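You operate a simulated robot arm through the tools that you are given. There is no shell and no other tool. Be economical: measure what you need, move in short steps, check, and stop when the job is done.

You are at the controls of a simulated robot arm. One attempt, no reset.

## Task
Join chain piece No 35 to the piece on the button plate, narrow ends together.
Fine: push them together, press the flat red button once for the link, then the big yellow button once for its keeper.

It is judged by the outcome, as a careful person would: the job done as asked, and still so three seconds after it is handed in. It fails if anything else is knocked over, pushed out of place, dropped, spilled or broken.

## Robot
A 6-joint arm with a two-finger parallel gripper, fixed in place. Base frame: the origin is at the foot of the arm, x ahead of it, y to its left, z up; the work surface is at about z = 908. Lengths are in mm, angles in rad, forces in N, time in s.
With the tool pointing down near the work surface it reaches from about 140 to 840 mm from the base axis. Its first joint turns from -2.897 to 2.897 rad. Payload 3.91 kg.
The TCP is the grasp point between the finger pads, 30 mm short of the fingertips. In the tool frame z runs along the fingers and y along their closing line. Largest opening 110 mm; finger width 20, thickness 10; the body of the gripper, 48 by 112 mm, starts 55 mm behind the TCP.
Orientation is told as [roll, pitch, yaw] about the base's x, y, z axes, in that order, counted from this pose: with the fingers straight down and closing along the base's y, the tool's x points along the base's -x, its y along +y and its z along -z.

## Interface
- The arm moves only by the tool servo_tool. Its argument "increments" is a list of rows, each a list of 3 entries, a list of its own where there are three numbers: the shift along the base's x, y, z in cm, then the turn, a rotation vector about the base's x, y, z in rad, then the gripper command, from -1 (shut) to 1 (fully open), values between in proportion. In form: [[[tx, ty, tz], [ax, ay, az], hand], ...]. A call has 1 to 20 rows; each row shifts and turns the commanded pose from where the row before left it. Each row takes 0.2 s and may step no farther than 50 mm and 0.15 rad from the row before; otherwise, or with a gripper value out of range, the whole call is refused. Where a pose cannot be reached the arm comes as near as it can. A force on the tool above 90 N (or 10 N above the force at the start of the call, whichever is more), or a blocked arm, ends the call early, and 0.2 s more pass. The fingers move at their own pace (about 108 mm/s each) and stop on an object; they squeeze with about 42 N. The grip force told is the motor's: it shows also when the fingers shut on nothing. Time passes only in rows, and 0.2 s behind the last, so rows that do not move let the fingers close. It gives the time, the measured TCP pose, the force on the tool (base axes), the opening and the grip force at its end, in the units of the frame above (readings bear some noise), with the torque about the TCP (base axes, N m) and any sound that the robot's microphone picked up.
- Cameras (640 x 400 px; columns grow to the right, rows downward): "scene" is fixed at [221, 651.9, 1482.3]; the picture's right is [-1.00, 0.10, 0.00], its down [0.08, 0.81, -0.58] and it looks along [-0.06, -0.58, -0.82] (base axes); focal length 214 px, centre (320, 200). "wrist" rides on the gripper at [77, 7, -114] in the tool frame; the picture's right is [-0.09, 1.00, 0.00], its down [-0.80, -0.07, -0.59] and it looks along [-0.59, -0.05, 0.80] (tool axes); focal length 270 px, centre (320, 200). There is no depth. A picture from a camera that has moved, and an enlarged one, comes with that camera's place and axes in the base frame and with its lens.
- capture(camera): a new picture of that camera. The clock stands still meanwhile.
- slide_trunk(by): slides the trunk up (or, below 0, down) by that many mm; the arm rides with it, the base frame stays. It gives what a move gives, with no picture.
- inspect(camera, box): a new picture of the part [left, top, right, bottom] of that camera's present view, enlarged. The clock stands still meanwhile.
- hand_in(): hands the job in; it is judged then, once.

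Work in short steps. Places have to be worked out from the pictures, the camera data and where the tool is seen: move nearer, look again, correct. Check each grasp and each placing, and mend what went wrong. You have 120 turns and 68 pictures in all, those below and enlarged ones among them. Open the gripper and draw the arm clear of the work before you hand the job in, unless the task says otherwise; then end with one line.

The tools are called as name(argument=value, ...) on one line, values as JSON. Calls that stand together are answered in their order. servo_tool: Moves the arm, as the interface text tells. Its arguments: {"type":"object","properties":{"increments":{"type":"array","items":{"type":"array"}}},"required":["increments"]} The other tools are called the same way: slide_trunk (by) slides the trunk up or down; capture (camera) takes a picture; inspect (camera, box) takes an enlarged picture of a part of a camera's view; hand_in () hands the job in.

At the start:

```text
clock: 0.0
eef_pos: [174.3, 312.0, 1263.9]
orientation: [0.0, 0.002, 0.0]
force: [-0.3, -0.3, 0.4]
wrist_torque: [0.01, -0.01, 0.01]
finger_gap: 110.0
grasp_force: 0.0
trunk travel left (down, up): [-450.0, 90.0]
```

scene: 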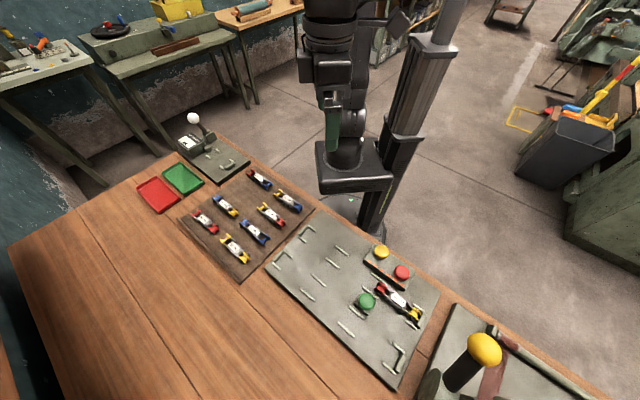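
wrist: 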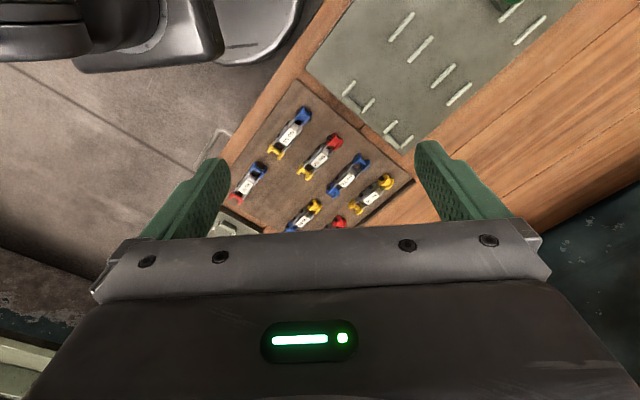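

I'll start by enlarging the button plate and the tray of pieces to read the numbers and the layout.

inspect(camera="scene", box=[260, 210, 450, 390])

inspect(camera="scene", box=[170, 150, 330, 290])

inspect(camera="wrist", box=[220, 90, 420, 240])

```text
2.22 times, centred on (355, 300) of scene
camera zoom: at [221.0, 651.9, 1482.3], right [-1.0, 0.1, 0.0], down [0.08, 0.81, -0.58], along [-0.06, -0.58, -0.82], focal length 477 px, centre (242, -22)
```

zoom: 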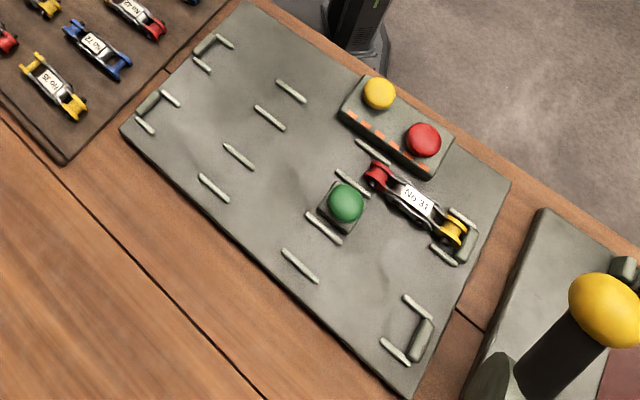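

```text
2.86 times, centred on (250, 220) of scene
camera zoom: at [221.0, 651.9, 1482.3], right [-1.0, 0.1, 0.0], down [0.08, 0.81, -0.58], along [-0.06, -0.58, -0.82], focal length 613 px, centre (520, 143)
```

zoom: 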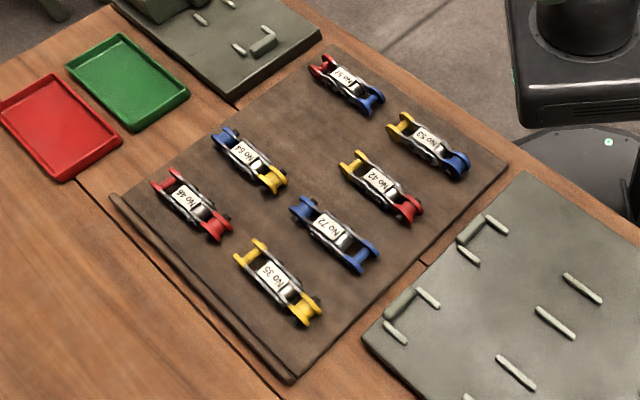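

```text
2.67 times, centred on (320, 165) of wrist
camera zoom: at [96.4, 320.0, 1377.8], right [0.09, 1.0, 0.0], down [0.8, -0.07, 0.59], along [0.59, -0.05, -0.8], focal length 721 px, centre (320, 293)
```

zoom: 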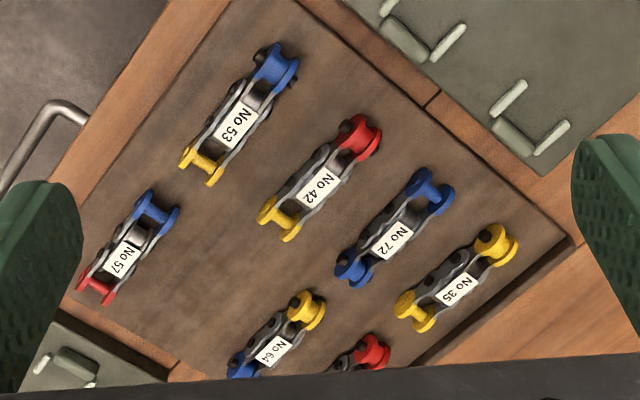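

The pieces' axes run roughly along (0.66,-0.75) in the base frame, No 35 is near (427,397) and the plate piece near (24,567). I'll move above No 35, turned so the fingers close across it, and look.

servo_tool(increments=[[[3.1, 1.1, -2.0], [0, 0, -0.1062], 1], [[3.1, 1.1, -2.0], [0, 0, -0.1062], 1], [[3.1, 1.1, -2.0], [0, 0, -0.1062], 1], [[3.1, 1.1, -2.0], [0, 0, -0.1062], 1], [[3.1, 1.1, -2.0], [0, 0, -0.1062], 1], [[3.1, 1.1, -2.0], [0, 0, -0.1062], 1], [[3.1, 1.1, -2.0], [0, 0, -0.1062], 1], [[3.1, 1.1, -2.0], [0, 0, -0.1062], 1]])

capture(camera="wrist")

```text
clock: 1.8
eef_pos: [421.9, 405.8, 1104.4]
orientation: [0.0, 0.0, -0.85]
force: [-0.3, -0.4, -0.3]
wrist_torque: [0.0, 0.02, 0.02]
finger_gap: 109.9
grasp_force: 0.1
trunk travel left (down, up): [-450.0, 90.0]
```

```text
62 pictures are left
camera wrist: at [376.1, 467.6, 1218.0], right [0.81, 0.59, 0.0], down [0.48, -0.65, 0.59], along [0.35, -0.48, -0.8], focal length 270 px, centre (320, 200)
```

wrist: 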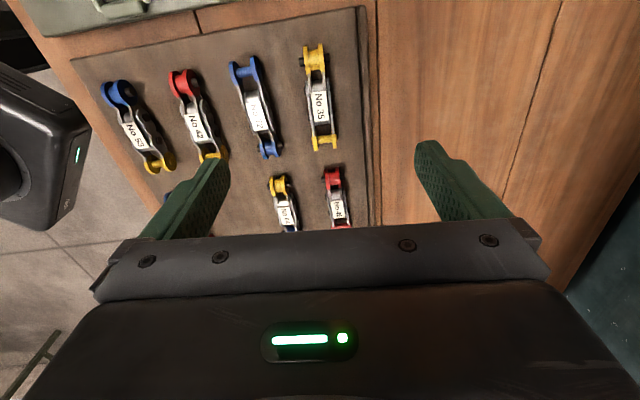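

No 35 is at about (424,397), well aligned with the fingers. I'll zoom to tell the narrow end from the wide one.

inspect(camera="wrist", box=[230, 30, 390, 160])

```text
3.08 times, centred on (310, 95) of wrist
camera zoom: at [376.1, 467.6, 1218.0], right [0.81, 0.59, 0.0], down [0.48, -0.65, 0.59], along [0.35, -0.48, -0.8], focal length 832 px, centre (351, 523)
```

zoom: 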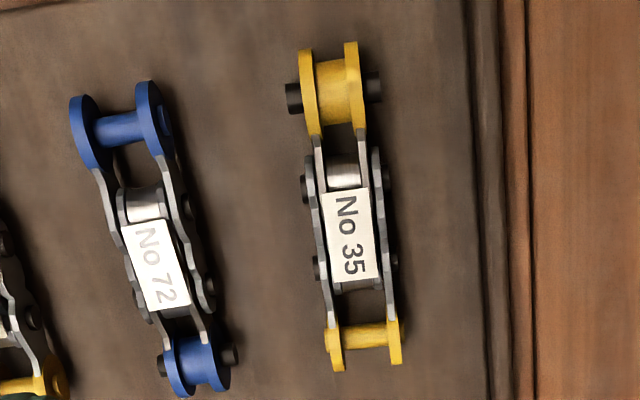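

No 35's narrow end (fat roller) faces -x,+y, the plate side. Before grasping, I'll look at the plate piece and buttons up close.

servo_tool(increments=[[[-3.8, 1.4, 0], [0, 0, 0], 1], [[-3.8, 1.4, 0], [0, 0, 0], 1], [[-3.8, 1.4, 0], [0, 0, 0], 1], [[-3.8, 1.4, 0], [0, 0, 0], 1], [[-3.8, 1.4, 0], [0, 0, 0], 1], [[-3.8, 1.4, 0], [0, 0, 0], 1], [[-3.8, 1.4, 0], [0, 0, 0], 1], [[-3.8, 1.4, 0], [0, 0, 0], 1], [[-3.8, 1.4, 0], [0, 0, 0], 1]])

capture(camera="wrist")

```text
clock: 3.8
eef_pos: [79.3, 527.0, 1107.4]
orientation: [0.0, -0.001, -0.849]
force: [0.6, 0.4, -0.3]
wrist_torque: [0.02, 0.0, 0.0]
finger_gap: 110.2
grasp_force: 0.1
trunk travel left (down, up): [-450.0, 90.0]
```

```text
60 pictures are left
camera wrist: at [32.8, 590.4, 1219.9], right [0.81, 0.59, 0.0], down [0.48, -0.65, 0.59], along [0.35, -0.48, -0.8], focal length 270 px, centre (320, 200)
```

wrist: 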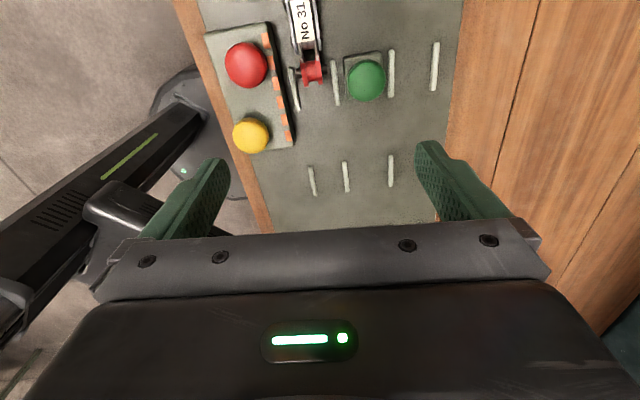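

Piece 31 is cut off at the top; I'll back off toward it and up a bit.

servo_tool(increments=[[[-1.5, 1.7, 2.0], [0, 0, 0], 1], [[-1.5, 1.7, 2.0], [0, 0, 0], 1], [[-1.5, 1.7, 0], [0, 0, 0], 1]])

capture(camera="wrist")

inspect(camera="wrist", box=[220, 0, 440, 200])

```text
clock: 4.6
eef_pos: [34.8, 578.7, 1144.0]
orientation: [0.0, -0.001, -0.848]
force: [0.6, -0.1, -1.1]
wrist_torque: [0.03, -0.01, 0.02]
finger_gap: 110.2
grasp_force: 0.0
trunk travel left (down, up): [-450.0, 90.0]
```

```text
59 pictures are left
camera wrist: at [-12.8, 641.7, 1257.6], right [0.81, 0.59, 0.0], down [0.48, -0.65, 0.59], along [0.35, -0.48, -0.8], focal length 270 px, centre (320, 200)
```

wrist: 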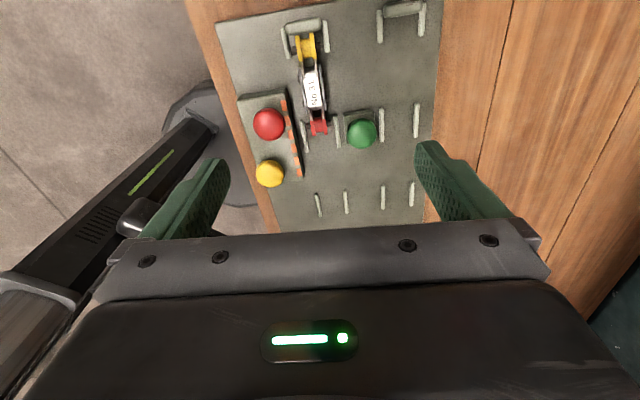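

```text
2.00 times, centred on (330, 100) of wrist
camera zoom: at [-12.8, 641.7, 1257.6], right [0.81, 0.59, 0.0], down [0.48, -0.65, 0.59], along [0.35, -0.48, -0.8], focal length 541 px, centre (300, 400)
```

zoom: 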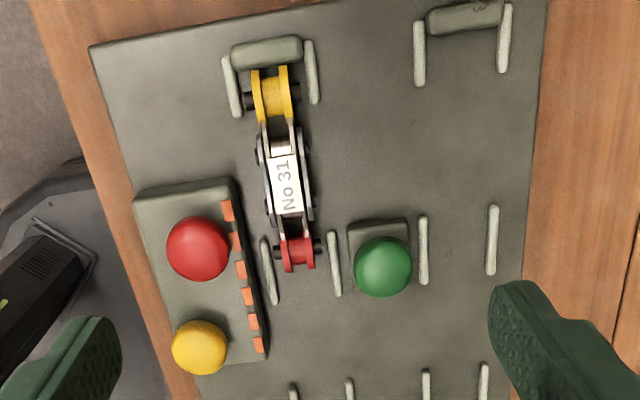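

Both ends of 31 look narrow, with the red one facing the open track. I'll zoom tighter to verify and see the dispensers and rails.

inspect(camera="wrist", box=[280, 15, 350, 145])

inspect(camera="scene", box=[350, 230, 440, 330])

```text
3.08 times, centred on (315, 80) of wrist
camera zoom: at [-12.8, 641.7, 1257.6], right [0.81, 0.59, 0.0], down [0.48, -0.65, 0.59], along [0.35, -0.48, -0.8], focal length 832 px, centre (335, 569)
```

zoom: 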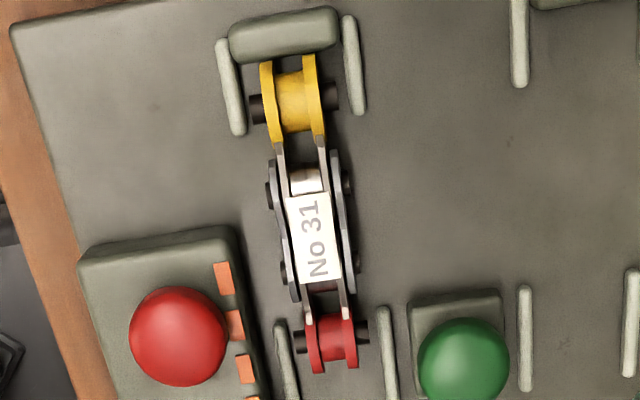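

```text
4.00 times, centred on (395, 280) of scene
camera zoom: at [221.0, 651.9, 1482.3], right [-1.0, 0.1, 0.0], down [0.08, 0.81, -0.58], along [-0.06, -0.58, -0.82], focal length 858 px, centre (20, -120)
```

zoom: 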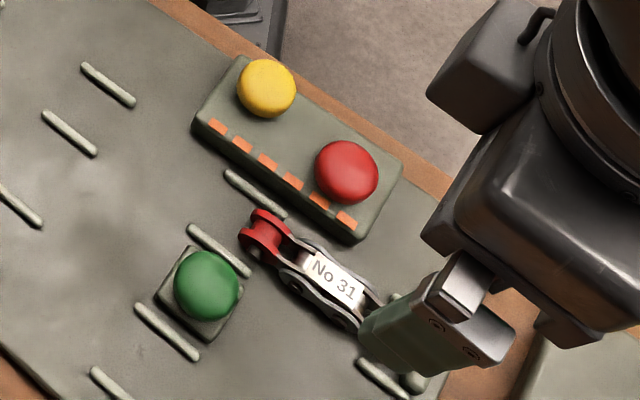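

Red end of 31 is narrow and faces the open track. Now I'll check what the neighbouring fixture with the large yellow knob is.

inspect(camera="scene", box=[410, 290, 590, 400])

inspect(camera="scene", box=[170, 100, 260, 190])

```text
3.56 times, centred on (500, 345) of scene
camera zoom: at [221.0, 651.9, 1482.3], right [-1.0, 0.1, 0.0], down [0.08, 0.81, -0.58], along [-0.06, -0.58, -0.82], focal length 763 px, centre (-320, -316)
```

zoom: 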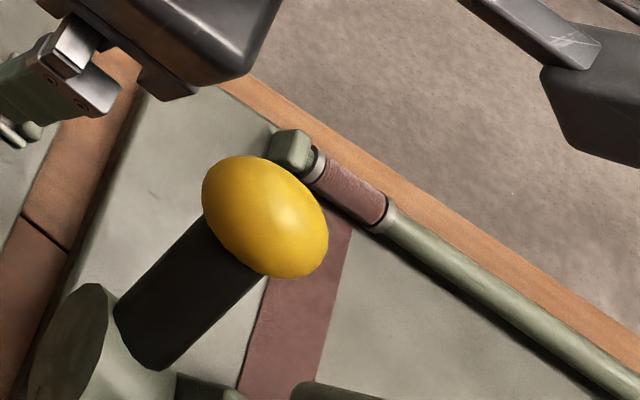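

```text
4.44 times, centred on (215, 145) of scene
camera zoom: at [221.0, 651.9, 1482.3], right [-1.0, 0.1, 0.0], down [0.08, 0.81, -0.58], along [-0.06, -0.58, -0.82], focal length 953 px, centre (787, 444)
```

zoom: 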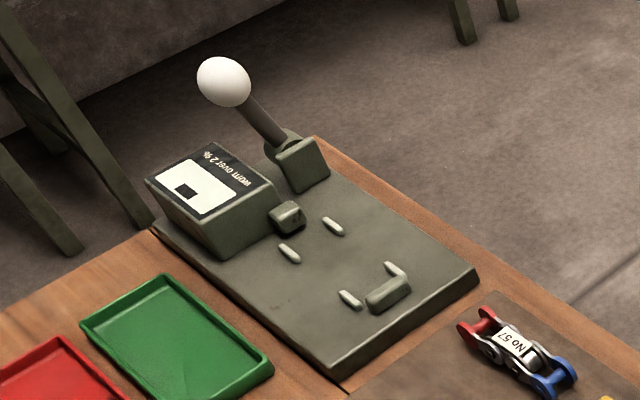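

The tall levers belong to other fixtures, so the plate's red and yellow buttons are the ones. The track runs at -45°, with centre line x+y≈598 and 31's red pin at about (62,538). Next I'll return over No 35, aligned at about -45.5°, and come lower.

servo_tool(increments=[[[3.92, -1.82, 0], [0, 0, 0.0053], 1], [[3.92, -1.82, 0], [0, 0, 0.0053], 1], [[3.92, -1.82, 0], [0, 0, 0.0053], 1], [[3.92, -1.82, 0], [0, 0, 0.0053], 1], [[3.92, -1.82, 0], [0, 0, 0.0053], 1], [[3.92, -1.82, 0], [0, 0, 0.0053], 1], [[3.92, -1.82, 0], [0, 0, 0.0053], 1], [[3.92, -1.82, 0], [0, 0, 0.0053], 1], [[3.92, -1.82, 0], [0, 0, 0.0053], 1], [[3.92, -1.82, 0], [0, 0, 0.0053], 1], [[0, 0, -4], [0, 0, 0], 1], [[0, 0, -4], [0, 0, 0], 1], [[0, 0, -4], [0, 0, 0], 1], [[0, 0, -2], [0, 0, 0], 1]])

capture(camera="wrist")

```text
clock: 7.6
eef_pos: [426.6, 394.5, 1004.6]
orientation: [0.001, -0.001, -0.796]
force: [-0.7, -0.3, 0.3]
wrist_torque: [0.04, 0.02, 0.01]
finger_gap: 110.0
grasp_force: 0.0
trunk travel left (down, up): [-450.0, 90.0]
```

```text
53 pictures are left
camera wrist: at [377.8, 454.4, 1118.2], right [0.77, 0.63, 0.0], down [0.51, -0.62, 0.59], along [0.38, -0.46, -0.8], focal length 270 px, centre (320, 200)
```

wrist: 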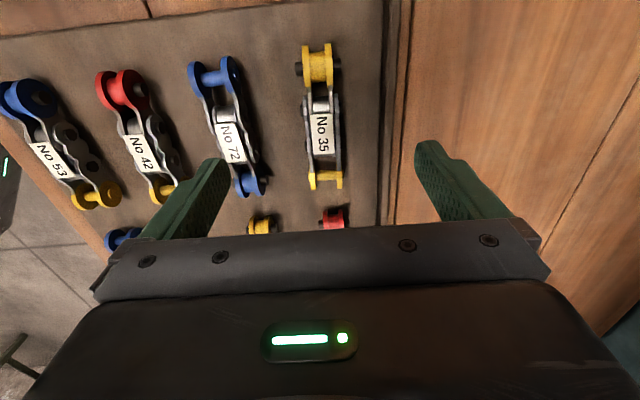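

No 35 centres at about (428,396), at -46°. No 72 lies only about 73 mm sideways, so I'll narrow the opening to about 60 mm before descending partway, then look.

servo_tool(increments=[[[0.14, 0.15, 0], [0, 0, 0], 0.09], [[0, 0, -2], [0, 0, 0], 0.09], [[0, 0, -2], [0, 0, 0], 0.09], [[0, 0, -1], [0, 0, 0], 0.09], [[0, 0, 0], [0, 0, 0], 0.09]])

capture(camera="wrist")

inspect(camera="scene", box=[180, 180, 300, 290])

```text
clock: 8.8
eef_pos: [426.7, 397.3, 954.1]
orientation: [0.0, 0.001, -0.795]
force: [-0.2, -0.1, 0.1]
wrist_torque: [-0.02, 0.0, -0.02]
finger_gap: 60.0
grasp_force: 0.0
trunk travel left (down, up): [-450.0, 90.0]
```

```text
52 pictures are left
camera wrist: at [377.0, 457.6, 1068.0], right [0.77, 0.63, 0.0], down [0.51, -0.62, 0.59], along [0.38, -0.46, -0.8], focal length 270 px, centre (320, 200)
```

wrist: 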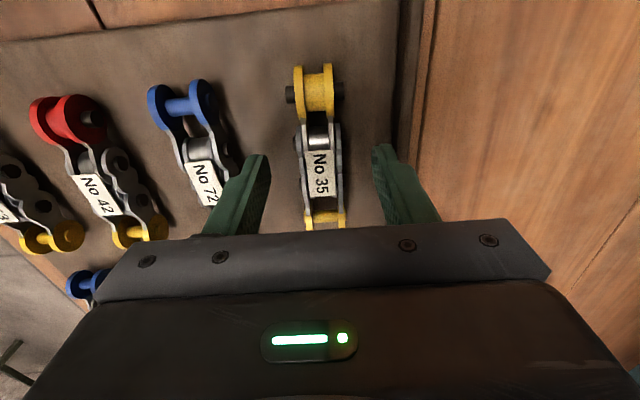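

```text
3.64 times, centred on (240, 235) of scene
camera zoom: at [221.0, 651.9, 1482.3], right [-1.0, 0.1, 0.0], down [0.08, 0.81, -0.58], along [-0.06, -0.58, -0.82], focal length 780 px, centre (611, 73)
```

zoom: 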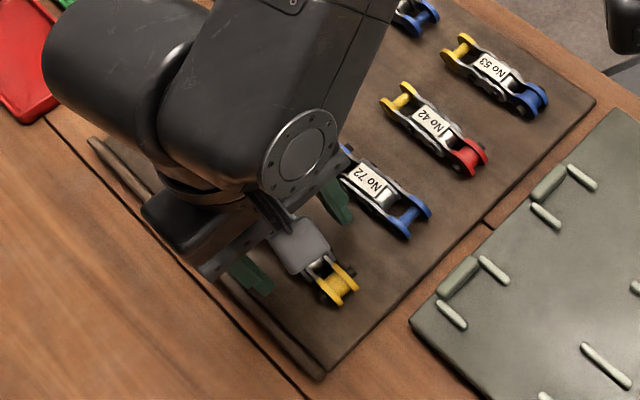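

The piece is centred between the fingers and its pins are at about z=930, so the tray top is around 916–918. I'll ease down a few mm and check for contact.

servo_tool(increments=[[[0.05, -0.05, -0.2], [0, 0, 0], 0.09], [[0, 0, -0.2], [0, 0, 0], 0.09], [[0, 0, 0], [0, 0, 0], 0.09]])

inspect(camera="wrist", box=[230, 60, 410, 240])

```text
clock: 9.6
eef_pos: [429.2, 397.4, 949.3]
orientation: [-0.002, 0.0, -0.795]
force: [-0.6, -0.4, 0.8]
wrist_torque: [-0.01, -0.02, -0.01]
finger_gap: 60.0
grasp_force: 0.1
trunk travel left (down, up): [-450.0, 90.0]
```

```text
2.22 times, centred on (320, 150) of wrist
camera zoom: at [378.7, 457.5, 1063.4], right [0.77, 0.63, 0.0], down [0.51, -0.62, 0.59], along [0.38, -0.46, -0.8], focal length 601 px, centre (320, 311)
```

zoom: 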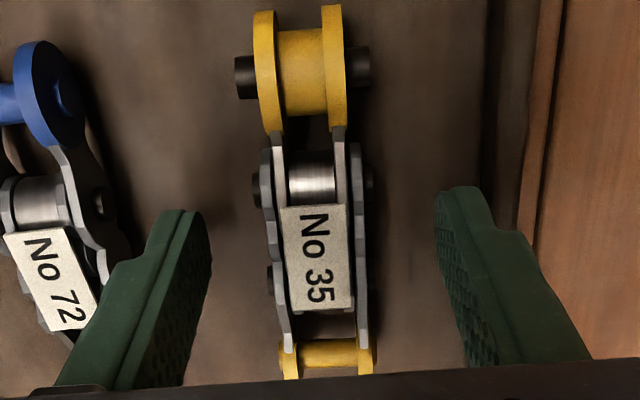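

The fingers straddle the label section at mid-piece with no contact below. I'll close the gripper.

servo_tool(increments=[[[0, 0, 0], [0, 0, 0], -1], [[0, 0, 0], [0, 0, 0], -1], [[0, 0, 0], [0, 0, 0], -1]])

inspect(camera="wrist", box=[230, 60, 410, 240])

```text
clock: 10.4
eef_pos: [428.5, 396.0, 950.2]
orientation: [0.0, -0.001, -0.796]
force: [-0.4, 0.7, 0.3]
wrist_torque: [-0.07, -0.03, -0.02]
finger_gap: 29.5
grasp_force: 41.6
trunk travel left (down, up): [-450.0, 90.0]
```

```text
2.22 times, centred on (320, 150) of wrist
camera zoom: at [378.7, 457.5, 1063.5], right [0.77, 0.63, 0.0], down [0.51, -0.62, 0.59], along [0.38, -0.46, -0.8], focal length 601 px, centre (320, 311)
```

zoom: 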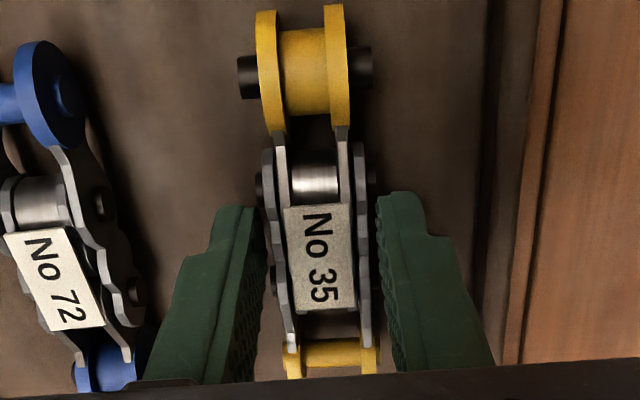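

It's gripped at 29.5 mm with 41.6 N. I'll lift and check that it comes along.

servo_tool(increments=[[[0, 0, 1], [0, 0, 0], -1], [[0, 0, 3], [0, 0, 0], -1], [[0, 0, 3], [0, 0, 0.005], -1], [[0, 0, 0], [0, 0, 0.006], -1]])

capture(camera="wrist")

```text
clock: 11.4
eef_pos: [430.1, 398.2, 1022.6]
orientation: [0.0, -0.001, -0.785]
force: [-0.3, 1.0, -1.7]
wrist_torque: [-0.02, 0.03, 0.01]
finger_gap: 29.3
grasp_force: 41.7
trunk travel left (down, up): [-450.0, 90.0]
```

```text
48 pictures are left
camera wrist: at [379.2, 456.8, 1134.7], right [0.77, 0.64, 0.0], down [0.52, -0.62, 0.59], along [0.38, -0.46, -0.8], focal length 270 px, centre (320, 200)
```

wrist: 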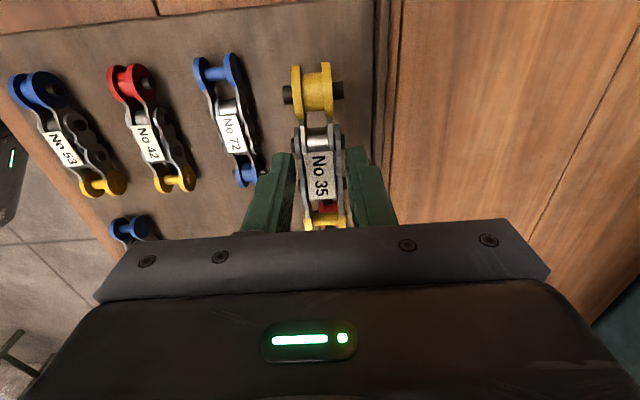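

It's lifted cleanly. Now I'll carry it at z≈1020 to above the track, about 25 mm short of the joint.

servo_tool(increments=[[[-3.78, 0.92, 0], [0, 0, 0], -1], [[-3.78, 0.92, 0], [0, 0, 0], -1], [[-3.78, 0.92, 0], [0, 0, 0], -1], [[-3.78, 0.92, 0], [0, 0, 0], -1], [[-3.78, 0.92, 0], [0, 0, 0], -1], [[-3.78, 0.92, 0], [0, 0, 0], -1], [[-3.78, 0.92, 0], [0, 0, 0], -1], [[-3.78, 0.92, 0], [0, 0, 0], -1], [[0, 0, -2], [0, 0, 0], -1], [[0, 0, 0], [0, 0, 0], -1]])

capture(camera="wrist")

inspect(camera="scene", box=[290, 200, 450, 340])

```text
clock: 13.6
eef_pos: [127.9, 470.6, 1002.2]
orientation: [-0.001, 0.0, -0.785]
force: [0.7, -0.2, -2.5]
wrist_torque: [-0.01, 0.01, -0.01]
finger_gap: 29.3
grasp_force: 42.1
trunk travel left (down, up): [-450.0, 90.0]
```

```text
47 pictures are left
camera wrist: at [76.7, 528.2, 1114.8], right [0.77, 0.64, 0.0], down [0.52, -0.62, 0.59], along [0.38, -0.46, -0.8], focal length 270 px, centre (320, 200)
```

wrist: 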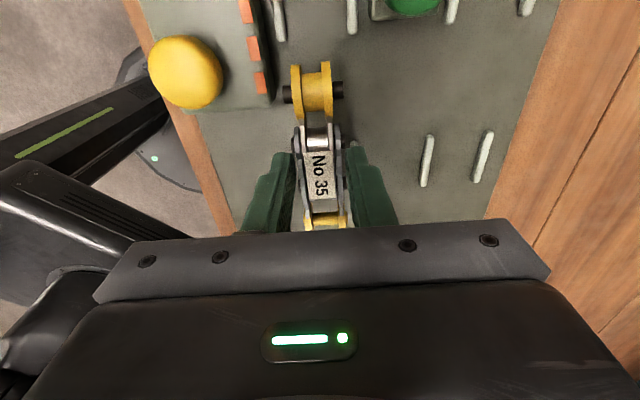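

```text
2.86 times, centred on (370, 270) of scene
camera zoom: at [221.0, 651.9, 1482.3], right [-1.0, 0.1, 0.0], down [0.08, 0.81, -0.58], along [-0.06, -0.58, -0.82], focal length 613 px, centre (177, 0)
```

zoom: 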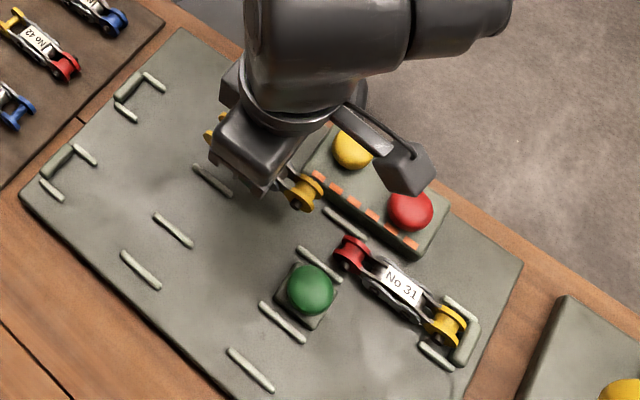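

The rails here centre at x+y≈600 while the held pin is at about 596, so I'll shift +2,+2 mm and lower partway.

servo_tool(increments=[[[0.19, 0.19, -1.5], [0, 0, 0], -1], [[0, 0, -1.5], [0, 0, 0], -1], [[0, 0, -0.8], [0, 0, 0], -1], [[0, 0, 0], [0, 0, 0], -1]])

capture(camera="wrist")

inspect(camera="scene", box=[330, 230, 430, 320])

```text
clock: 14.6
eef_pos: [129.7, 471.5, 961.6]
orientation: [-0.001, -0.001, -0.786]
force: [-0.4, -0.2, -2.5]
wrist_torque: [-0.01, -0.01, 0.05]
finger_gap: 29.5
grasp_force: 42.8
trunk travel left (down, up): [-450.0, 90.0]
```

```text
45 pictures are left
camera wrist: at [78.4, 532.3, 1075.8], right [0.77, 0.64, 0.0], down [0.52, -0.62, 0.59], along [0.38, -0.46, -0.8], focal length 270 px, centre (320, 200)
```

wrist: 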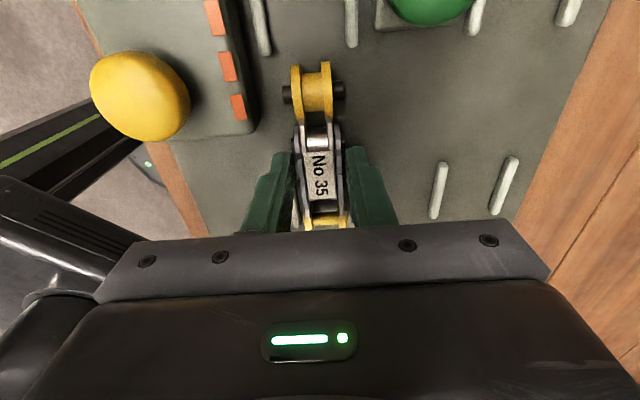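

```text
4.44 times, centred on (380, 275) of scene
camera zoom: at [221.0, 651.9, 1482.3], right [-1.0, 0.1, 0.0], down [0.08, 0.81, -0.58], along [-0.06, -0.58, -0.82], focal length 953 px, centre (53, -133)
```

zoom: 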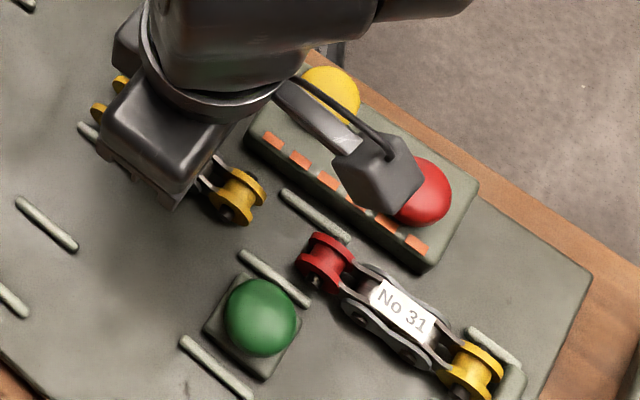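

Alignment is within about 1 mm (pin 601.5 against rails 600.4). I'll lower in small steps, feeling for the plate.

servo_tool(increments=[[[0, 0, -0.3], [0, 0, 0], -1], [[0, 0, -0.3], [0, 0, 0], -1], [[0, 0, -0.2], [0, 0, 0], -1]])

```text
clock: 15.4
eef_pos: [128.9, 473.0, 957.2]
orientation: [0.003, 0.003, -0.787]
force: [-1.5, -1.0, 33.2]
wrist_torque: [-0.05, 0.12, 0.03]
finger_gap: 29.6
grasp_force: 42.1
trunk travel left (down, up): [-450.0, 90.0]
```

Contact at z≈957–958 with 33 N. I'll ease up 3 mm and look at whether the piece rests on the plate rather than on a rail.

servo_tool(increments=[[[0, 0, 0.3], [0, 0, 0], -1], [[0, 0, 0], [0, 0, 0], -1]])

inspect(camera="wrist", box=[220, 0, 420, 240])

inspect(camera="scene", box=[330, 230, 430, 320])

```text
clock: 16.0
eef_pos: [128.5, 471.8, 955.9]
orientation: [-0.003, -0.002, -0.783]
force: [-1.9, 2.1, 7.5]
wrist_torque: [0.54, 0.33, 0.03]
finger_gap: 29.5
grasp_force: 41.8
trunk travel left (down, up): [-450.0, 90.0]
```

```text
1.67 times, centred on (320, 120) of wrist
camera zoom: at [78.3, 531.9, 1069.6], right [0.77, 0.64, 0.0], down [0.52, -0.62, 0.6], along [0.38, -0.46, -0.8], focal length 450 px, centre (320, 333)
```

zoom: 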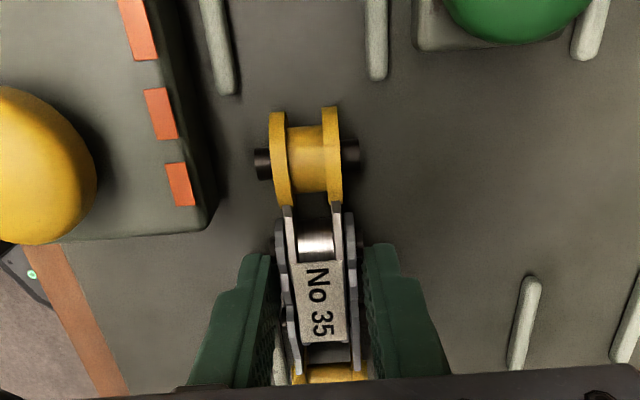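

```text
4.44 times, centred on (380, 275) of scene
camera zoom: at [221.0, 651.9, 1482.3], right [-1.0, 0.1, 0.0], down [0.08, 0.81, -0.58], along [-0.06, -0.58, -0.82], focal length 953 px, centre (53, -133)
```

zoom: 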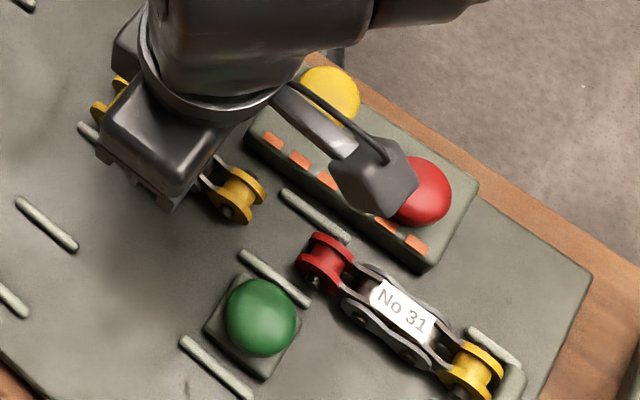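

The contact torque near zero under load says it sat flat on the plate, and the narrow pin is on the centre line (599.9). I'll lift 0.5 mm and slide about 20 mm toward 31.

servo_tool(increments=[[[0, 0, 0.08], [0, 0, 0], -1], [[-0.35, 0.35, 0], [0, 0, 0], -1], [[-0.35, 0.35, 0], [0, 0, 0], -1], [[-0.35, 0.35, 0], [0, 0, 0], -1], [[-0.35, 0.35, 0], [0, 0, 0], -1], [[0, 0, 0], [0, 0, 0], -1]])

capture(camera="wrist")

inspect(camera="scene", box=[330, 230, 430, 320])

```text
clock: 17.4
eef_pos: [115.6, 486.9, 957.7]
orientation: [0.0, 0.001, -0.785]
force: [0.1, 0.3, -2.2]
wrist_torque: [0.02, -0.03, 0.01]
finger_gap: 29.3
grasp_force: 41.5
trunk travel left (down, up): [-450.0, 90.0]
```

```text
41 pictures are left
camera wrist: at [64.7, 546.5, 1071.0], right [0.77, 0.64, 0.0], down [0.52, -0.62, 0.59], along [0.38, -0.46, -0.8], focal length 270 px, centre (320, 200)
```

wrist: 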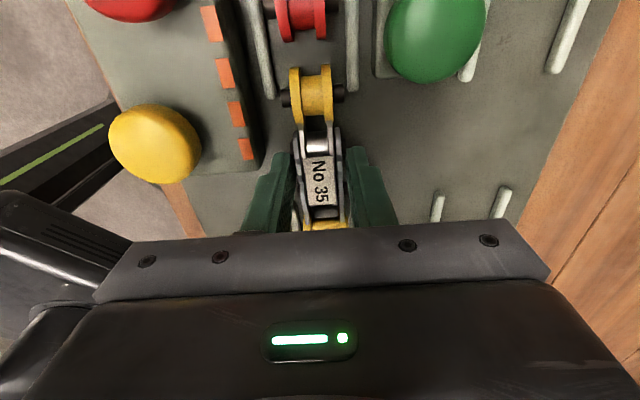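

```text
4.44 times, centred on (380, 275) of scene
camera zoom: at [221.0, 651.9, 1482.3], right [-1.0, 0.1, 0.0], down [0.08, 0.81, -0.58], along [-0.06, -0.58, -0.82], focal length 953 px, centre (53, -133)
```

zoom: 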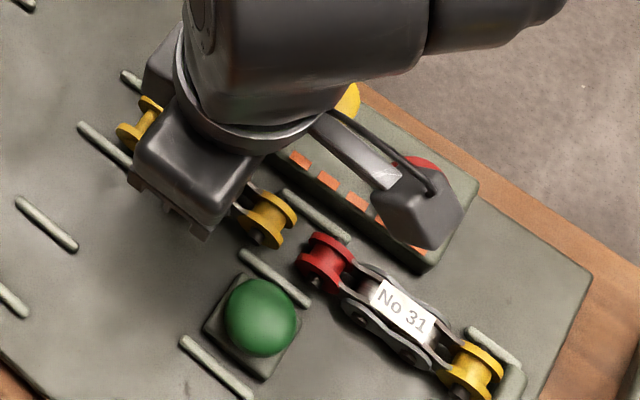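

Both narrow ends are centred between the rails, with roughly a 10 mm gap left. I'll lower to a light touch and push on in small steps, watching the force.

servo_tool(increments=[[[0, 0, -0.1], [0, 0, 0], -1], [[-0.2, 0.2, 0], [0, 0, 0], -1], [[-0.2, 0.2, 0], [0, 0, 0], -1], [[-0.14, 0.14, 0], [0, 0, 0], -1], [[0, 0, 0], [0, 0, 0], -1]])

inspect(camera="wrist", box=[220, 0, 420, 240])

```text
clock: 18.6
eef_pos: [108.2, 492.5, 957.6]
orientation: [0.0, 0.0, -0.786]
force: [-0.9, -0.7, -2.3]
wrist_torque: [0.05, -0.01, -0.02]
finger_gap: 29.3
grasp_force: 42.2
trunk travel left (down, up): [-450.0, 90.0]
```

```text
1.67 times, centred on (320, 120) of wrist
camera zoom: at [58.6, 551.3, 1070.9], right [0.77, 0.64, 0.0], down [0.52, -0.62, 0.59], along [0.38, -0.46, -0.8], focal length 450 px, centre (320, 333)
```

zoom: 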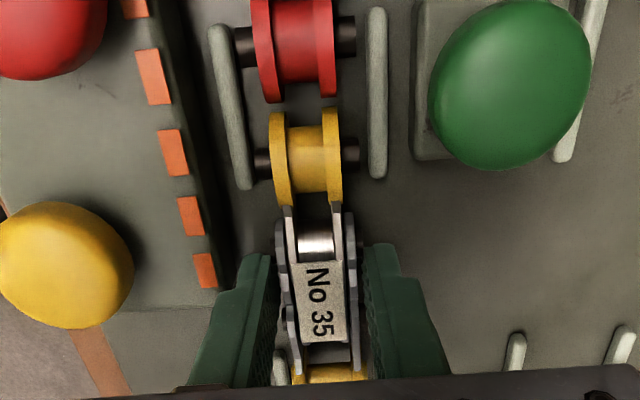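

About 3–4 mm remains and the piece still hovers about 1 mm. I'll lower 1 mm more and push in 1 mm steps.

servo_tool(increments=[[[0, 0, -0.12], [0, 0, 0], -1], [[-0.1, 0.1, 0], [0, 0, 0], -1], [[-0.1, 0.1, 0], [0, 0, 0], -1], [[-0.1, 0.1, 0], [0, 0, 0], -1], [[0, 0, 0], [0, 0, 0], -1]])

inspect(camera="wrist", box=[220, 0, 420, 240])

```text
clock: 19.8
eef_pos: [107.7, 495.2, 955.5]
orientation: [-0.001, 0.001, -0.785]
force: [2.7, -2.6, -0.4]
wrist_torque: [0.03, -0.01, -0.01]
finger_gap: 29.5
grasp_force: 42.0
trunk travel left (down, up): [-450.0, 90.0]
```

```text
1.67 times, centred on (320, 120) of wrist
camera zoom: at [56.0, 553.7, 1069.7], right [0.77, 0.64, 0.0], down [0.52, -0.62, 0.59], along [0.38, -0.46, -0.8], focal length 450 px, centre (320, 333)
```

zoom: 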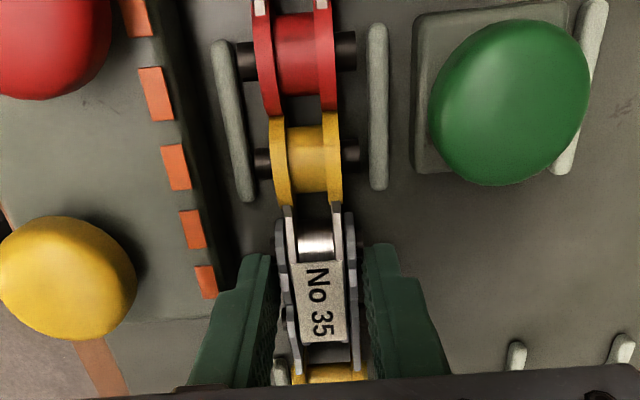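

The ends touch, with about 4 N of lateral force. I'll push a little more to seat the pair against the stop.

servo_tool(increments=[[[-0.07, 0.07, 0], [0, 0, 0], -1], [[-0.07, 0.07, 0], [0, 0, 0], -1], [[0, 0, 0], [0, 0, 0], -1]])

inspect(camera="scene", box=[340, 240, 440, 330])

```text
clock: 20.6
eef_pos: [105.4, 494.9, 955.6]
orientation: [0.0, -0.001, -0.786]
force: [11.4, -8.8, 3.1]
wrist_torque: [0.02, -0.01, -0.05]
finger_gap: 29.4
grasp_force: 41.4
trunk travel left (down, up): [-450.0, 90.0]
```

```text
4.44 times, centred on (390, 285) of scene
camera zoom: at [221.0, 651.9, 1482.3], right [-1.0, 0.1, 0.0], down [0.08, 0.81, -0.58], along [-0.06, -0.58, -0.82], focal length 953 px, centre (9, -178)
```

zoom: 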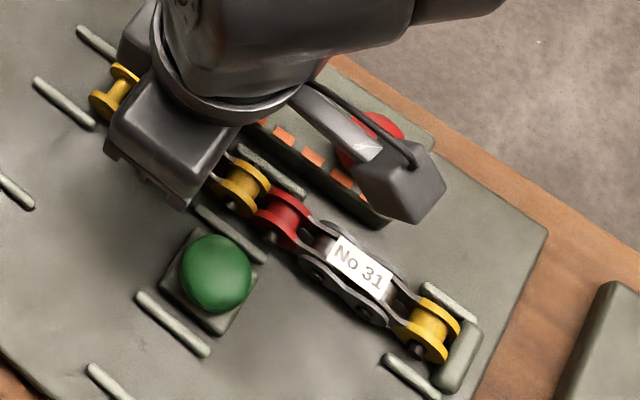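

The pair is seated, with 14 N against the stop. I'll release gently to a 45 mm opening and rise straight up.

servo_tool(increments=[[[0, 0, 0], [0, 0, 0], -0.18], [[0, 0, 0], [0, 0, 0], -0.18], [[0, 0, 1], [0, 0, 0], -0.18], [[0, 0, 3], [0, 0, 0], -0.18], [[0, 0, 4], [0, 0, 0], -0.18], [[0, 0, 4], [0, 0, 0], -0.18]])

capture(camera="wrist")

```text
clock: 22.0
eef_pos: [103.7, 496.0, 1079.0]
orientation: [-0.001, 0.0, -0.785]
force: [1.4, -0.7, -0.5]
wrist_torque: [0.03, 0.02, 0.0]
finger_gap: 44.9
grasp_force: 0.1
trunk travel left (down, up): [-450.0, 90.0]
```

```text
36 pictures are left
camera wrist: at [53.3, 555.6, 1191.6], right [0.77, 0.64, 0.0], down [0.52, -0.62, 0.59], along [0.38, -0.46, -0.8], focal length 270 px, centre (320, 200)
```

wrist: 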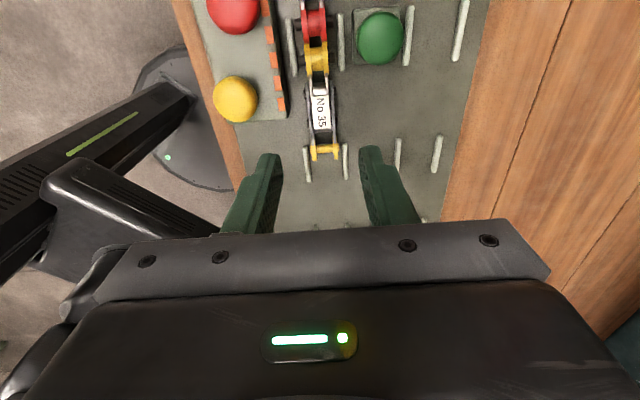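

No 35 stayed butted to 31. Red button works out at (7.5,508.5), top z≈943, and yellow at (40.5,454). I'll close the fingers and move above red.

servo_tool(increments=[[[-3.2, 0.42, 0], [0, 0, 0], -1], [[-3.2, 0.42, 0], [0, 0, 0], -1], [[-3.2, 0.41, 0], [0, 0, 0], -1], [[0, 0, -4], [0, 0, 0], -1], [[0, 0, -3], [0, 0, 0], -1], [[0, 0, 0], [0, 0, 0], -1]])

capture(camera="wrist")

inspect(camera="scene", box=[330, 220, 450, 330])

```text
clock: 23.4
eef_pos: [5.5, 507.9, 1004.8]
orientation: [0.0, 0.001, -0.784]
force: [0.2, 0.4, 0.0]
wrist_torque: [-0.02, -0.03, 0.0]
finger_gap: 0.0
grasp_force: 37.9
trunk travel left (down, up): [-450.0, 90.0]
```

```text
35 pictures are left
camera wrist: at [-44.7, 567.1, 1119.1], right [0.77, 0.64, 0.0], down [0.52, -0.62, 0.59], along [0.38, -0.46, -0.8], focal length 270 px, centre (320, 200)
```

wrist: 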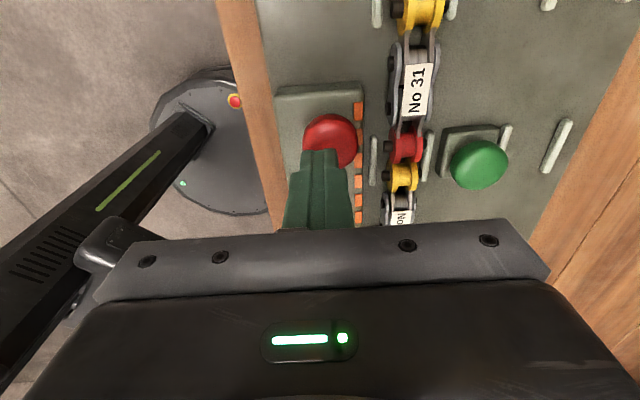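

```text
3.64 times, centred on (390, 275) of scene
camera zoom: at [221.0, 651.9, 1482.3], right [-1.0, 0.1, 0.0], down [0.08, 0.81, -0.58], along [-0.06, -0.58, -0.82], focal length 780 px, centre (66, -73)
```

zoom: 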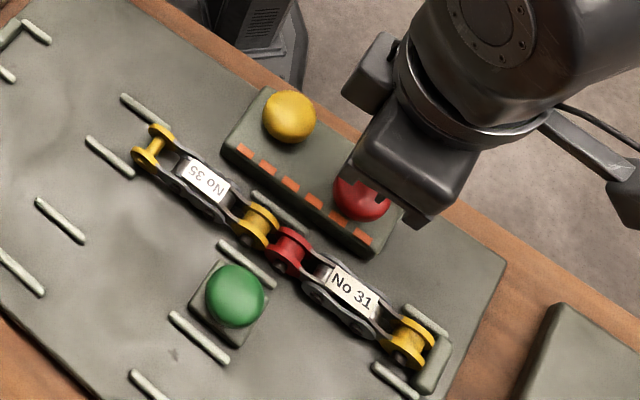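

Fingertips are slightly left of the button's centre, at about (10.5,511). I'll shift +3.5,+3 and descend close to its top.

servo_tool(increments=[[[0.35, 0.3, -0.5], [0, 0, 0], -1], [[0, 0, -1.2], [0, 0, 0], -1], [[0, 0, -0.5], [0, 0, 0], -1], [[0, 0, 0], [0, 0, 0], -1]])

inspect(camera="wrist", box=[240, 60, 460, 240])

```text
clock: 24.4
eef_pos: [11.8, 509.4, 986.2]
orientation: [0.001, -0.001, -0.783]
force: [-1.3, 3.7, 7.4]
wrist_torque: [0.05, 0.06, 0.0]
finger_gap: 0.1
grasp_force: 37.5
trunk travel left (down, up): [-450.0, 90.0]
heard: click
```

```text
2.22 times, centred on (350, 150) of wrist
camera zoom: at [-38.2, 569.3, 1098.6], right [0.77, 0.64, 0.0], down [0.52, -0.62, 0.59], along [0.38, -0.45, -0.8], focal length 601 px, centre (253, 311)
```

zoom: 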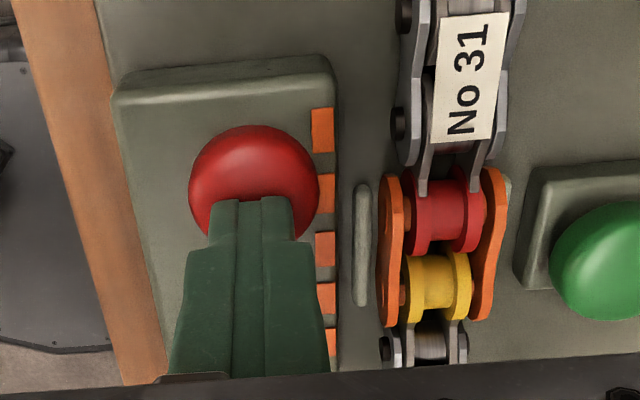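

A click was heard and the orange link plates now join the pins. I'll rise straight off red and go above yellow.

servo_tool(increments=[[[0, 0, 2], [0, 0, 0], -1], [[0, 0, 3], [0, 0, 0], -1], [[1.5, -2.65, 0], [0, 0, 0], -1], [[1.5, -2.65, 0], [0, 0, 0], -1], [[0, 0, -1], [0, 0, 0], -1], [[0, 0, 0], [0, 0, 0], -1]])

capture(camera="wrist")

inspect(camera="scene", box=[330, 220, 450, 330])

```text
clock: 25.8
eef_pos: [40.2, 459.2, 1023.7]
orientation: [-0.001, 0.0, -0.785]
force: [0.2, -0.1, 0.6]
wrist_torque: [0.01, 0.0, 0.0]
finger_gap: 0.0
grasp_force: 38.0
trunk travel left (down, up): [-450.0, 90.0]
```

```text
32 pictures are left
camera wrist: at [-9.7, 519.2, 1137.3], right [0.77, 0.64, 0.0], down [0.52, -0.62, 0.59], along [0.38, -0.46, -0.8], focal length 270 px, centre (320, 200)
```

wrist: 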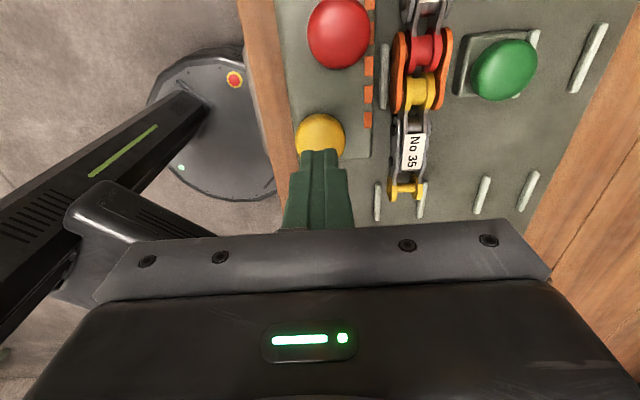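

```text
3.64 times, centred on (390, 275) of scene
camera zoom: at [221.0, 651.9, 1482.3], right [-1.0, 0.1, 0.0], down [0.08, 0.81, -0.58], along [-0.06, -0.58, -0.82], focal length 780 px, centre (66, -73)
```

zoom: 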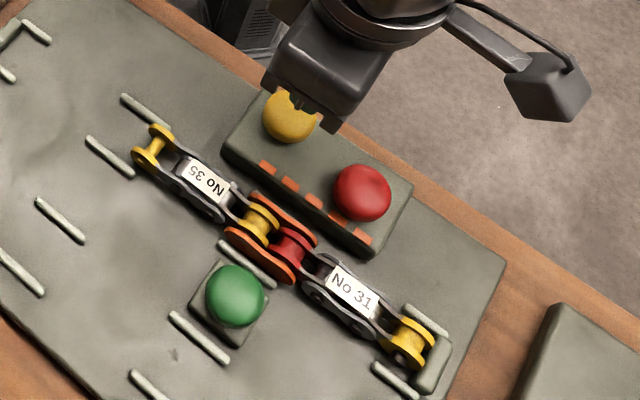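

The fingers sit right over yellow (about 41.5,459.5). I'll descend close, then in small steps until it clicks.

servo_tool(increments=[[[0.1, 0, -1.5], [0, 0, 0], -1], [[0, 0, -1.2], [0, 0, 0], -1], [[0, 0, -0.5], [0, 0, 0], -1], [[0, 0, 0], [0, 0, 0], -1]])

```text
clock: 26.8
eef_pos: [43.5, 460.7, 992.6]
orientation: [-0.001, -0.003, -0.786]
force: [-0.7, -1.1, 4.4]
wrist_torque: [-0.03, 0.03, -0.03]
finger_gap: 0.1
grasp_force: 37.8
trunk travel left (down, up): [-450.0, 90.0]
```

In light contact with yellow (about 4 N). I'll press on in 1.5 mm steps.

servo_tool(increments=[[[0, 0, -0.15], [0, 0, 0], -1], [[0, 0, -0.15], [0, 0, 0], -1], [[0, 0, 0], [0, 0, 0], -1]])

```text
clock: 27.6
eef_pos: [43.3, 459.5, 988.9]
orientation: [0.001, 0.0, -0.785]
force: [1.0, 1.0, 5.5]
wrist_torque: [0.01, -0.02, -0.02]
finger_gap: 0.2
grasp_force: 37.5
trunk travel left (down, up): [-450.0, 90.0]
```

The button yields softly with no click yet, so I'll press on.

servo_tool(increments=[[[0, 0, -0.15], [0, 0, 0], -1], [[0, 0, -0.15], [0, 0, 0], -1], [[0, 0, 0], [0, 0, 0], -1]])

```text
clock: 28.4
eef_pos: [44.0, 459.2, 986.5]
orientation: [-0.001, 0.001, -0.784]
force: [2.4, 1.7, 6.7]
wrist_torque: [0.02, -0.06, -0.02]
finger_gap: 0.0
grasp_force: 37.4
trunk travel left (down, up): [-450.0, 90.0]
```

servo_tool(increments=[[[0, 0, -0.15], [0, 0, 0], -1], [[0, 0, -0.15], [0, 0, 0], -1], [[0, 0, 0], [0, 0, 0], -1]])

inspect(camera="wrist", box=[240, 20, 460, 240])

```text
clock: 29.2
eef_pos: [42.7, 459.4, 983.7]
orientation: [0.0, 0.001, -0.784]
force: [1.5, 4.1, 7.7]
wrist_torque: [0.04, -0.14, 0.0]
finger_gap: 0.0
grasp_force: 37.5
trunk travel left (down, up): [-450.0, 90.0]
heard: click
```

```text
1.82 times, centred on (350, 130) of wrist
camera zoom: at [-7.0, 518.3, 1097.4], right [0.77, 0.64, 0.0], down [0.52, -0.62, 0.59], along [0.38, -0.46, -0.8], focal length 491 px, centre (266, 327)
```

zoom: 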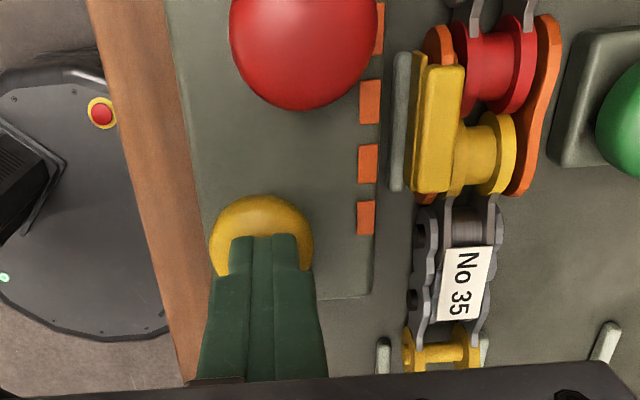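

It clicked, and the yellow keeper is now on the link. I'll rise straight off the button and draw the arm clear, opening the gripper once high.

servo_tool(increments=[[[0, 0, 2], [0, 0, 0], -1], [[0, 0, 4], [0, 0, 0], -1], [[0, 0, 4.5], [0, 0, 0], -1], [[1, -1.5, 4.5], [0, 0, 0], 0], [[2, -2, 4], [0, 0, 0], 1], [[3, -3, 2], [0, 0, 0], 1], [[3, -3, 0], [0, 0, 0], 1], [[0, 0, 0], [0, 0, 0], 1]])

capture(camera="scene")

inspect(camera="scene", box=[330, 220, 450, 330])

```text
clock: 31.0
eef_pos: [136.1, 364.6, 1194.0]
orientation: [-0.001, 0.0, -0.785]
force: [-1.0, -0.4, 0.2]
wrist_torque: [0.01, 0.02, 0.02]
finger_gap: 109.7
grasp_force: 0.0
trunk travel left (down, up): [-450.0, 90.0]
```

```text
29 pictures are left
```

scene: 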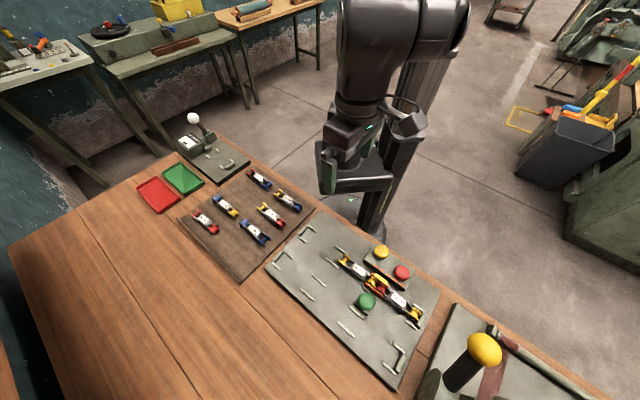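

```text
3.64 times, centred on (390, 275) of scene
camera zoom: at [221.0, 651.9, 1482.3], right [-1.0, 0.1, 0.0], down [0.08, 0.81, -0.58], along [-0.06, -0.58, -0.82], focal length 780 px, centre (66, -73)
```

zoom: 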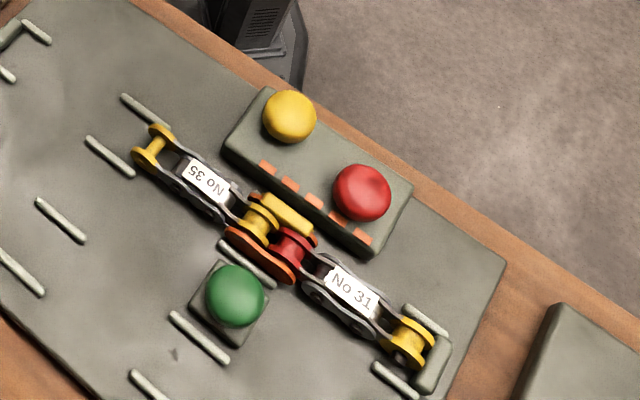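

The link and keeper are in place, the pieces are joined narrow end to narrow end, nothing else has moved, and the open gripper is clear. I'm handing it in.

hand_in()

```text
The job is handed in.
```

No 35 is joined to No 31 on the button plate, narrow ends together, with the link and its keeper fitted by one press each of the red and yellow buttons; I have handed the job in.
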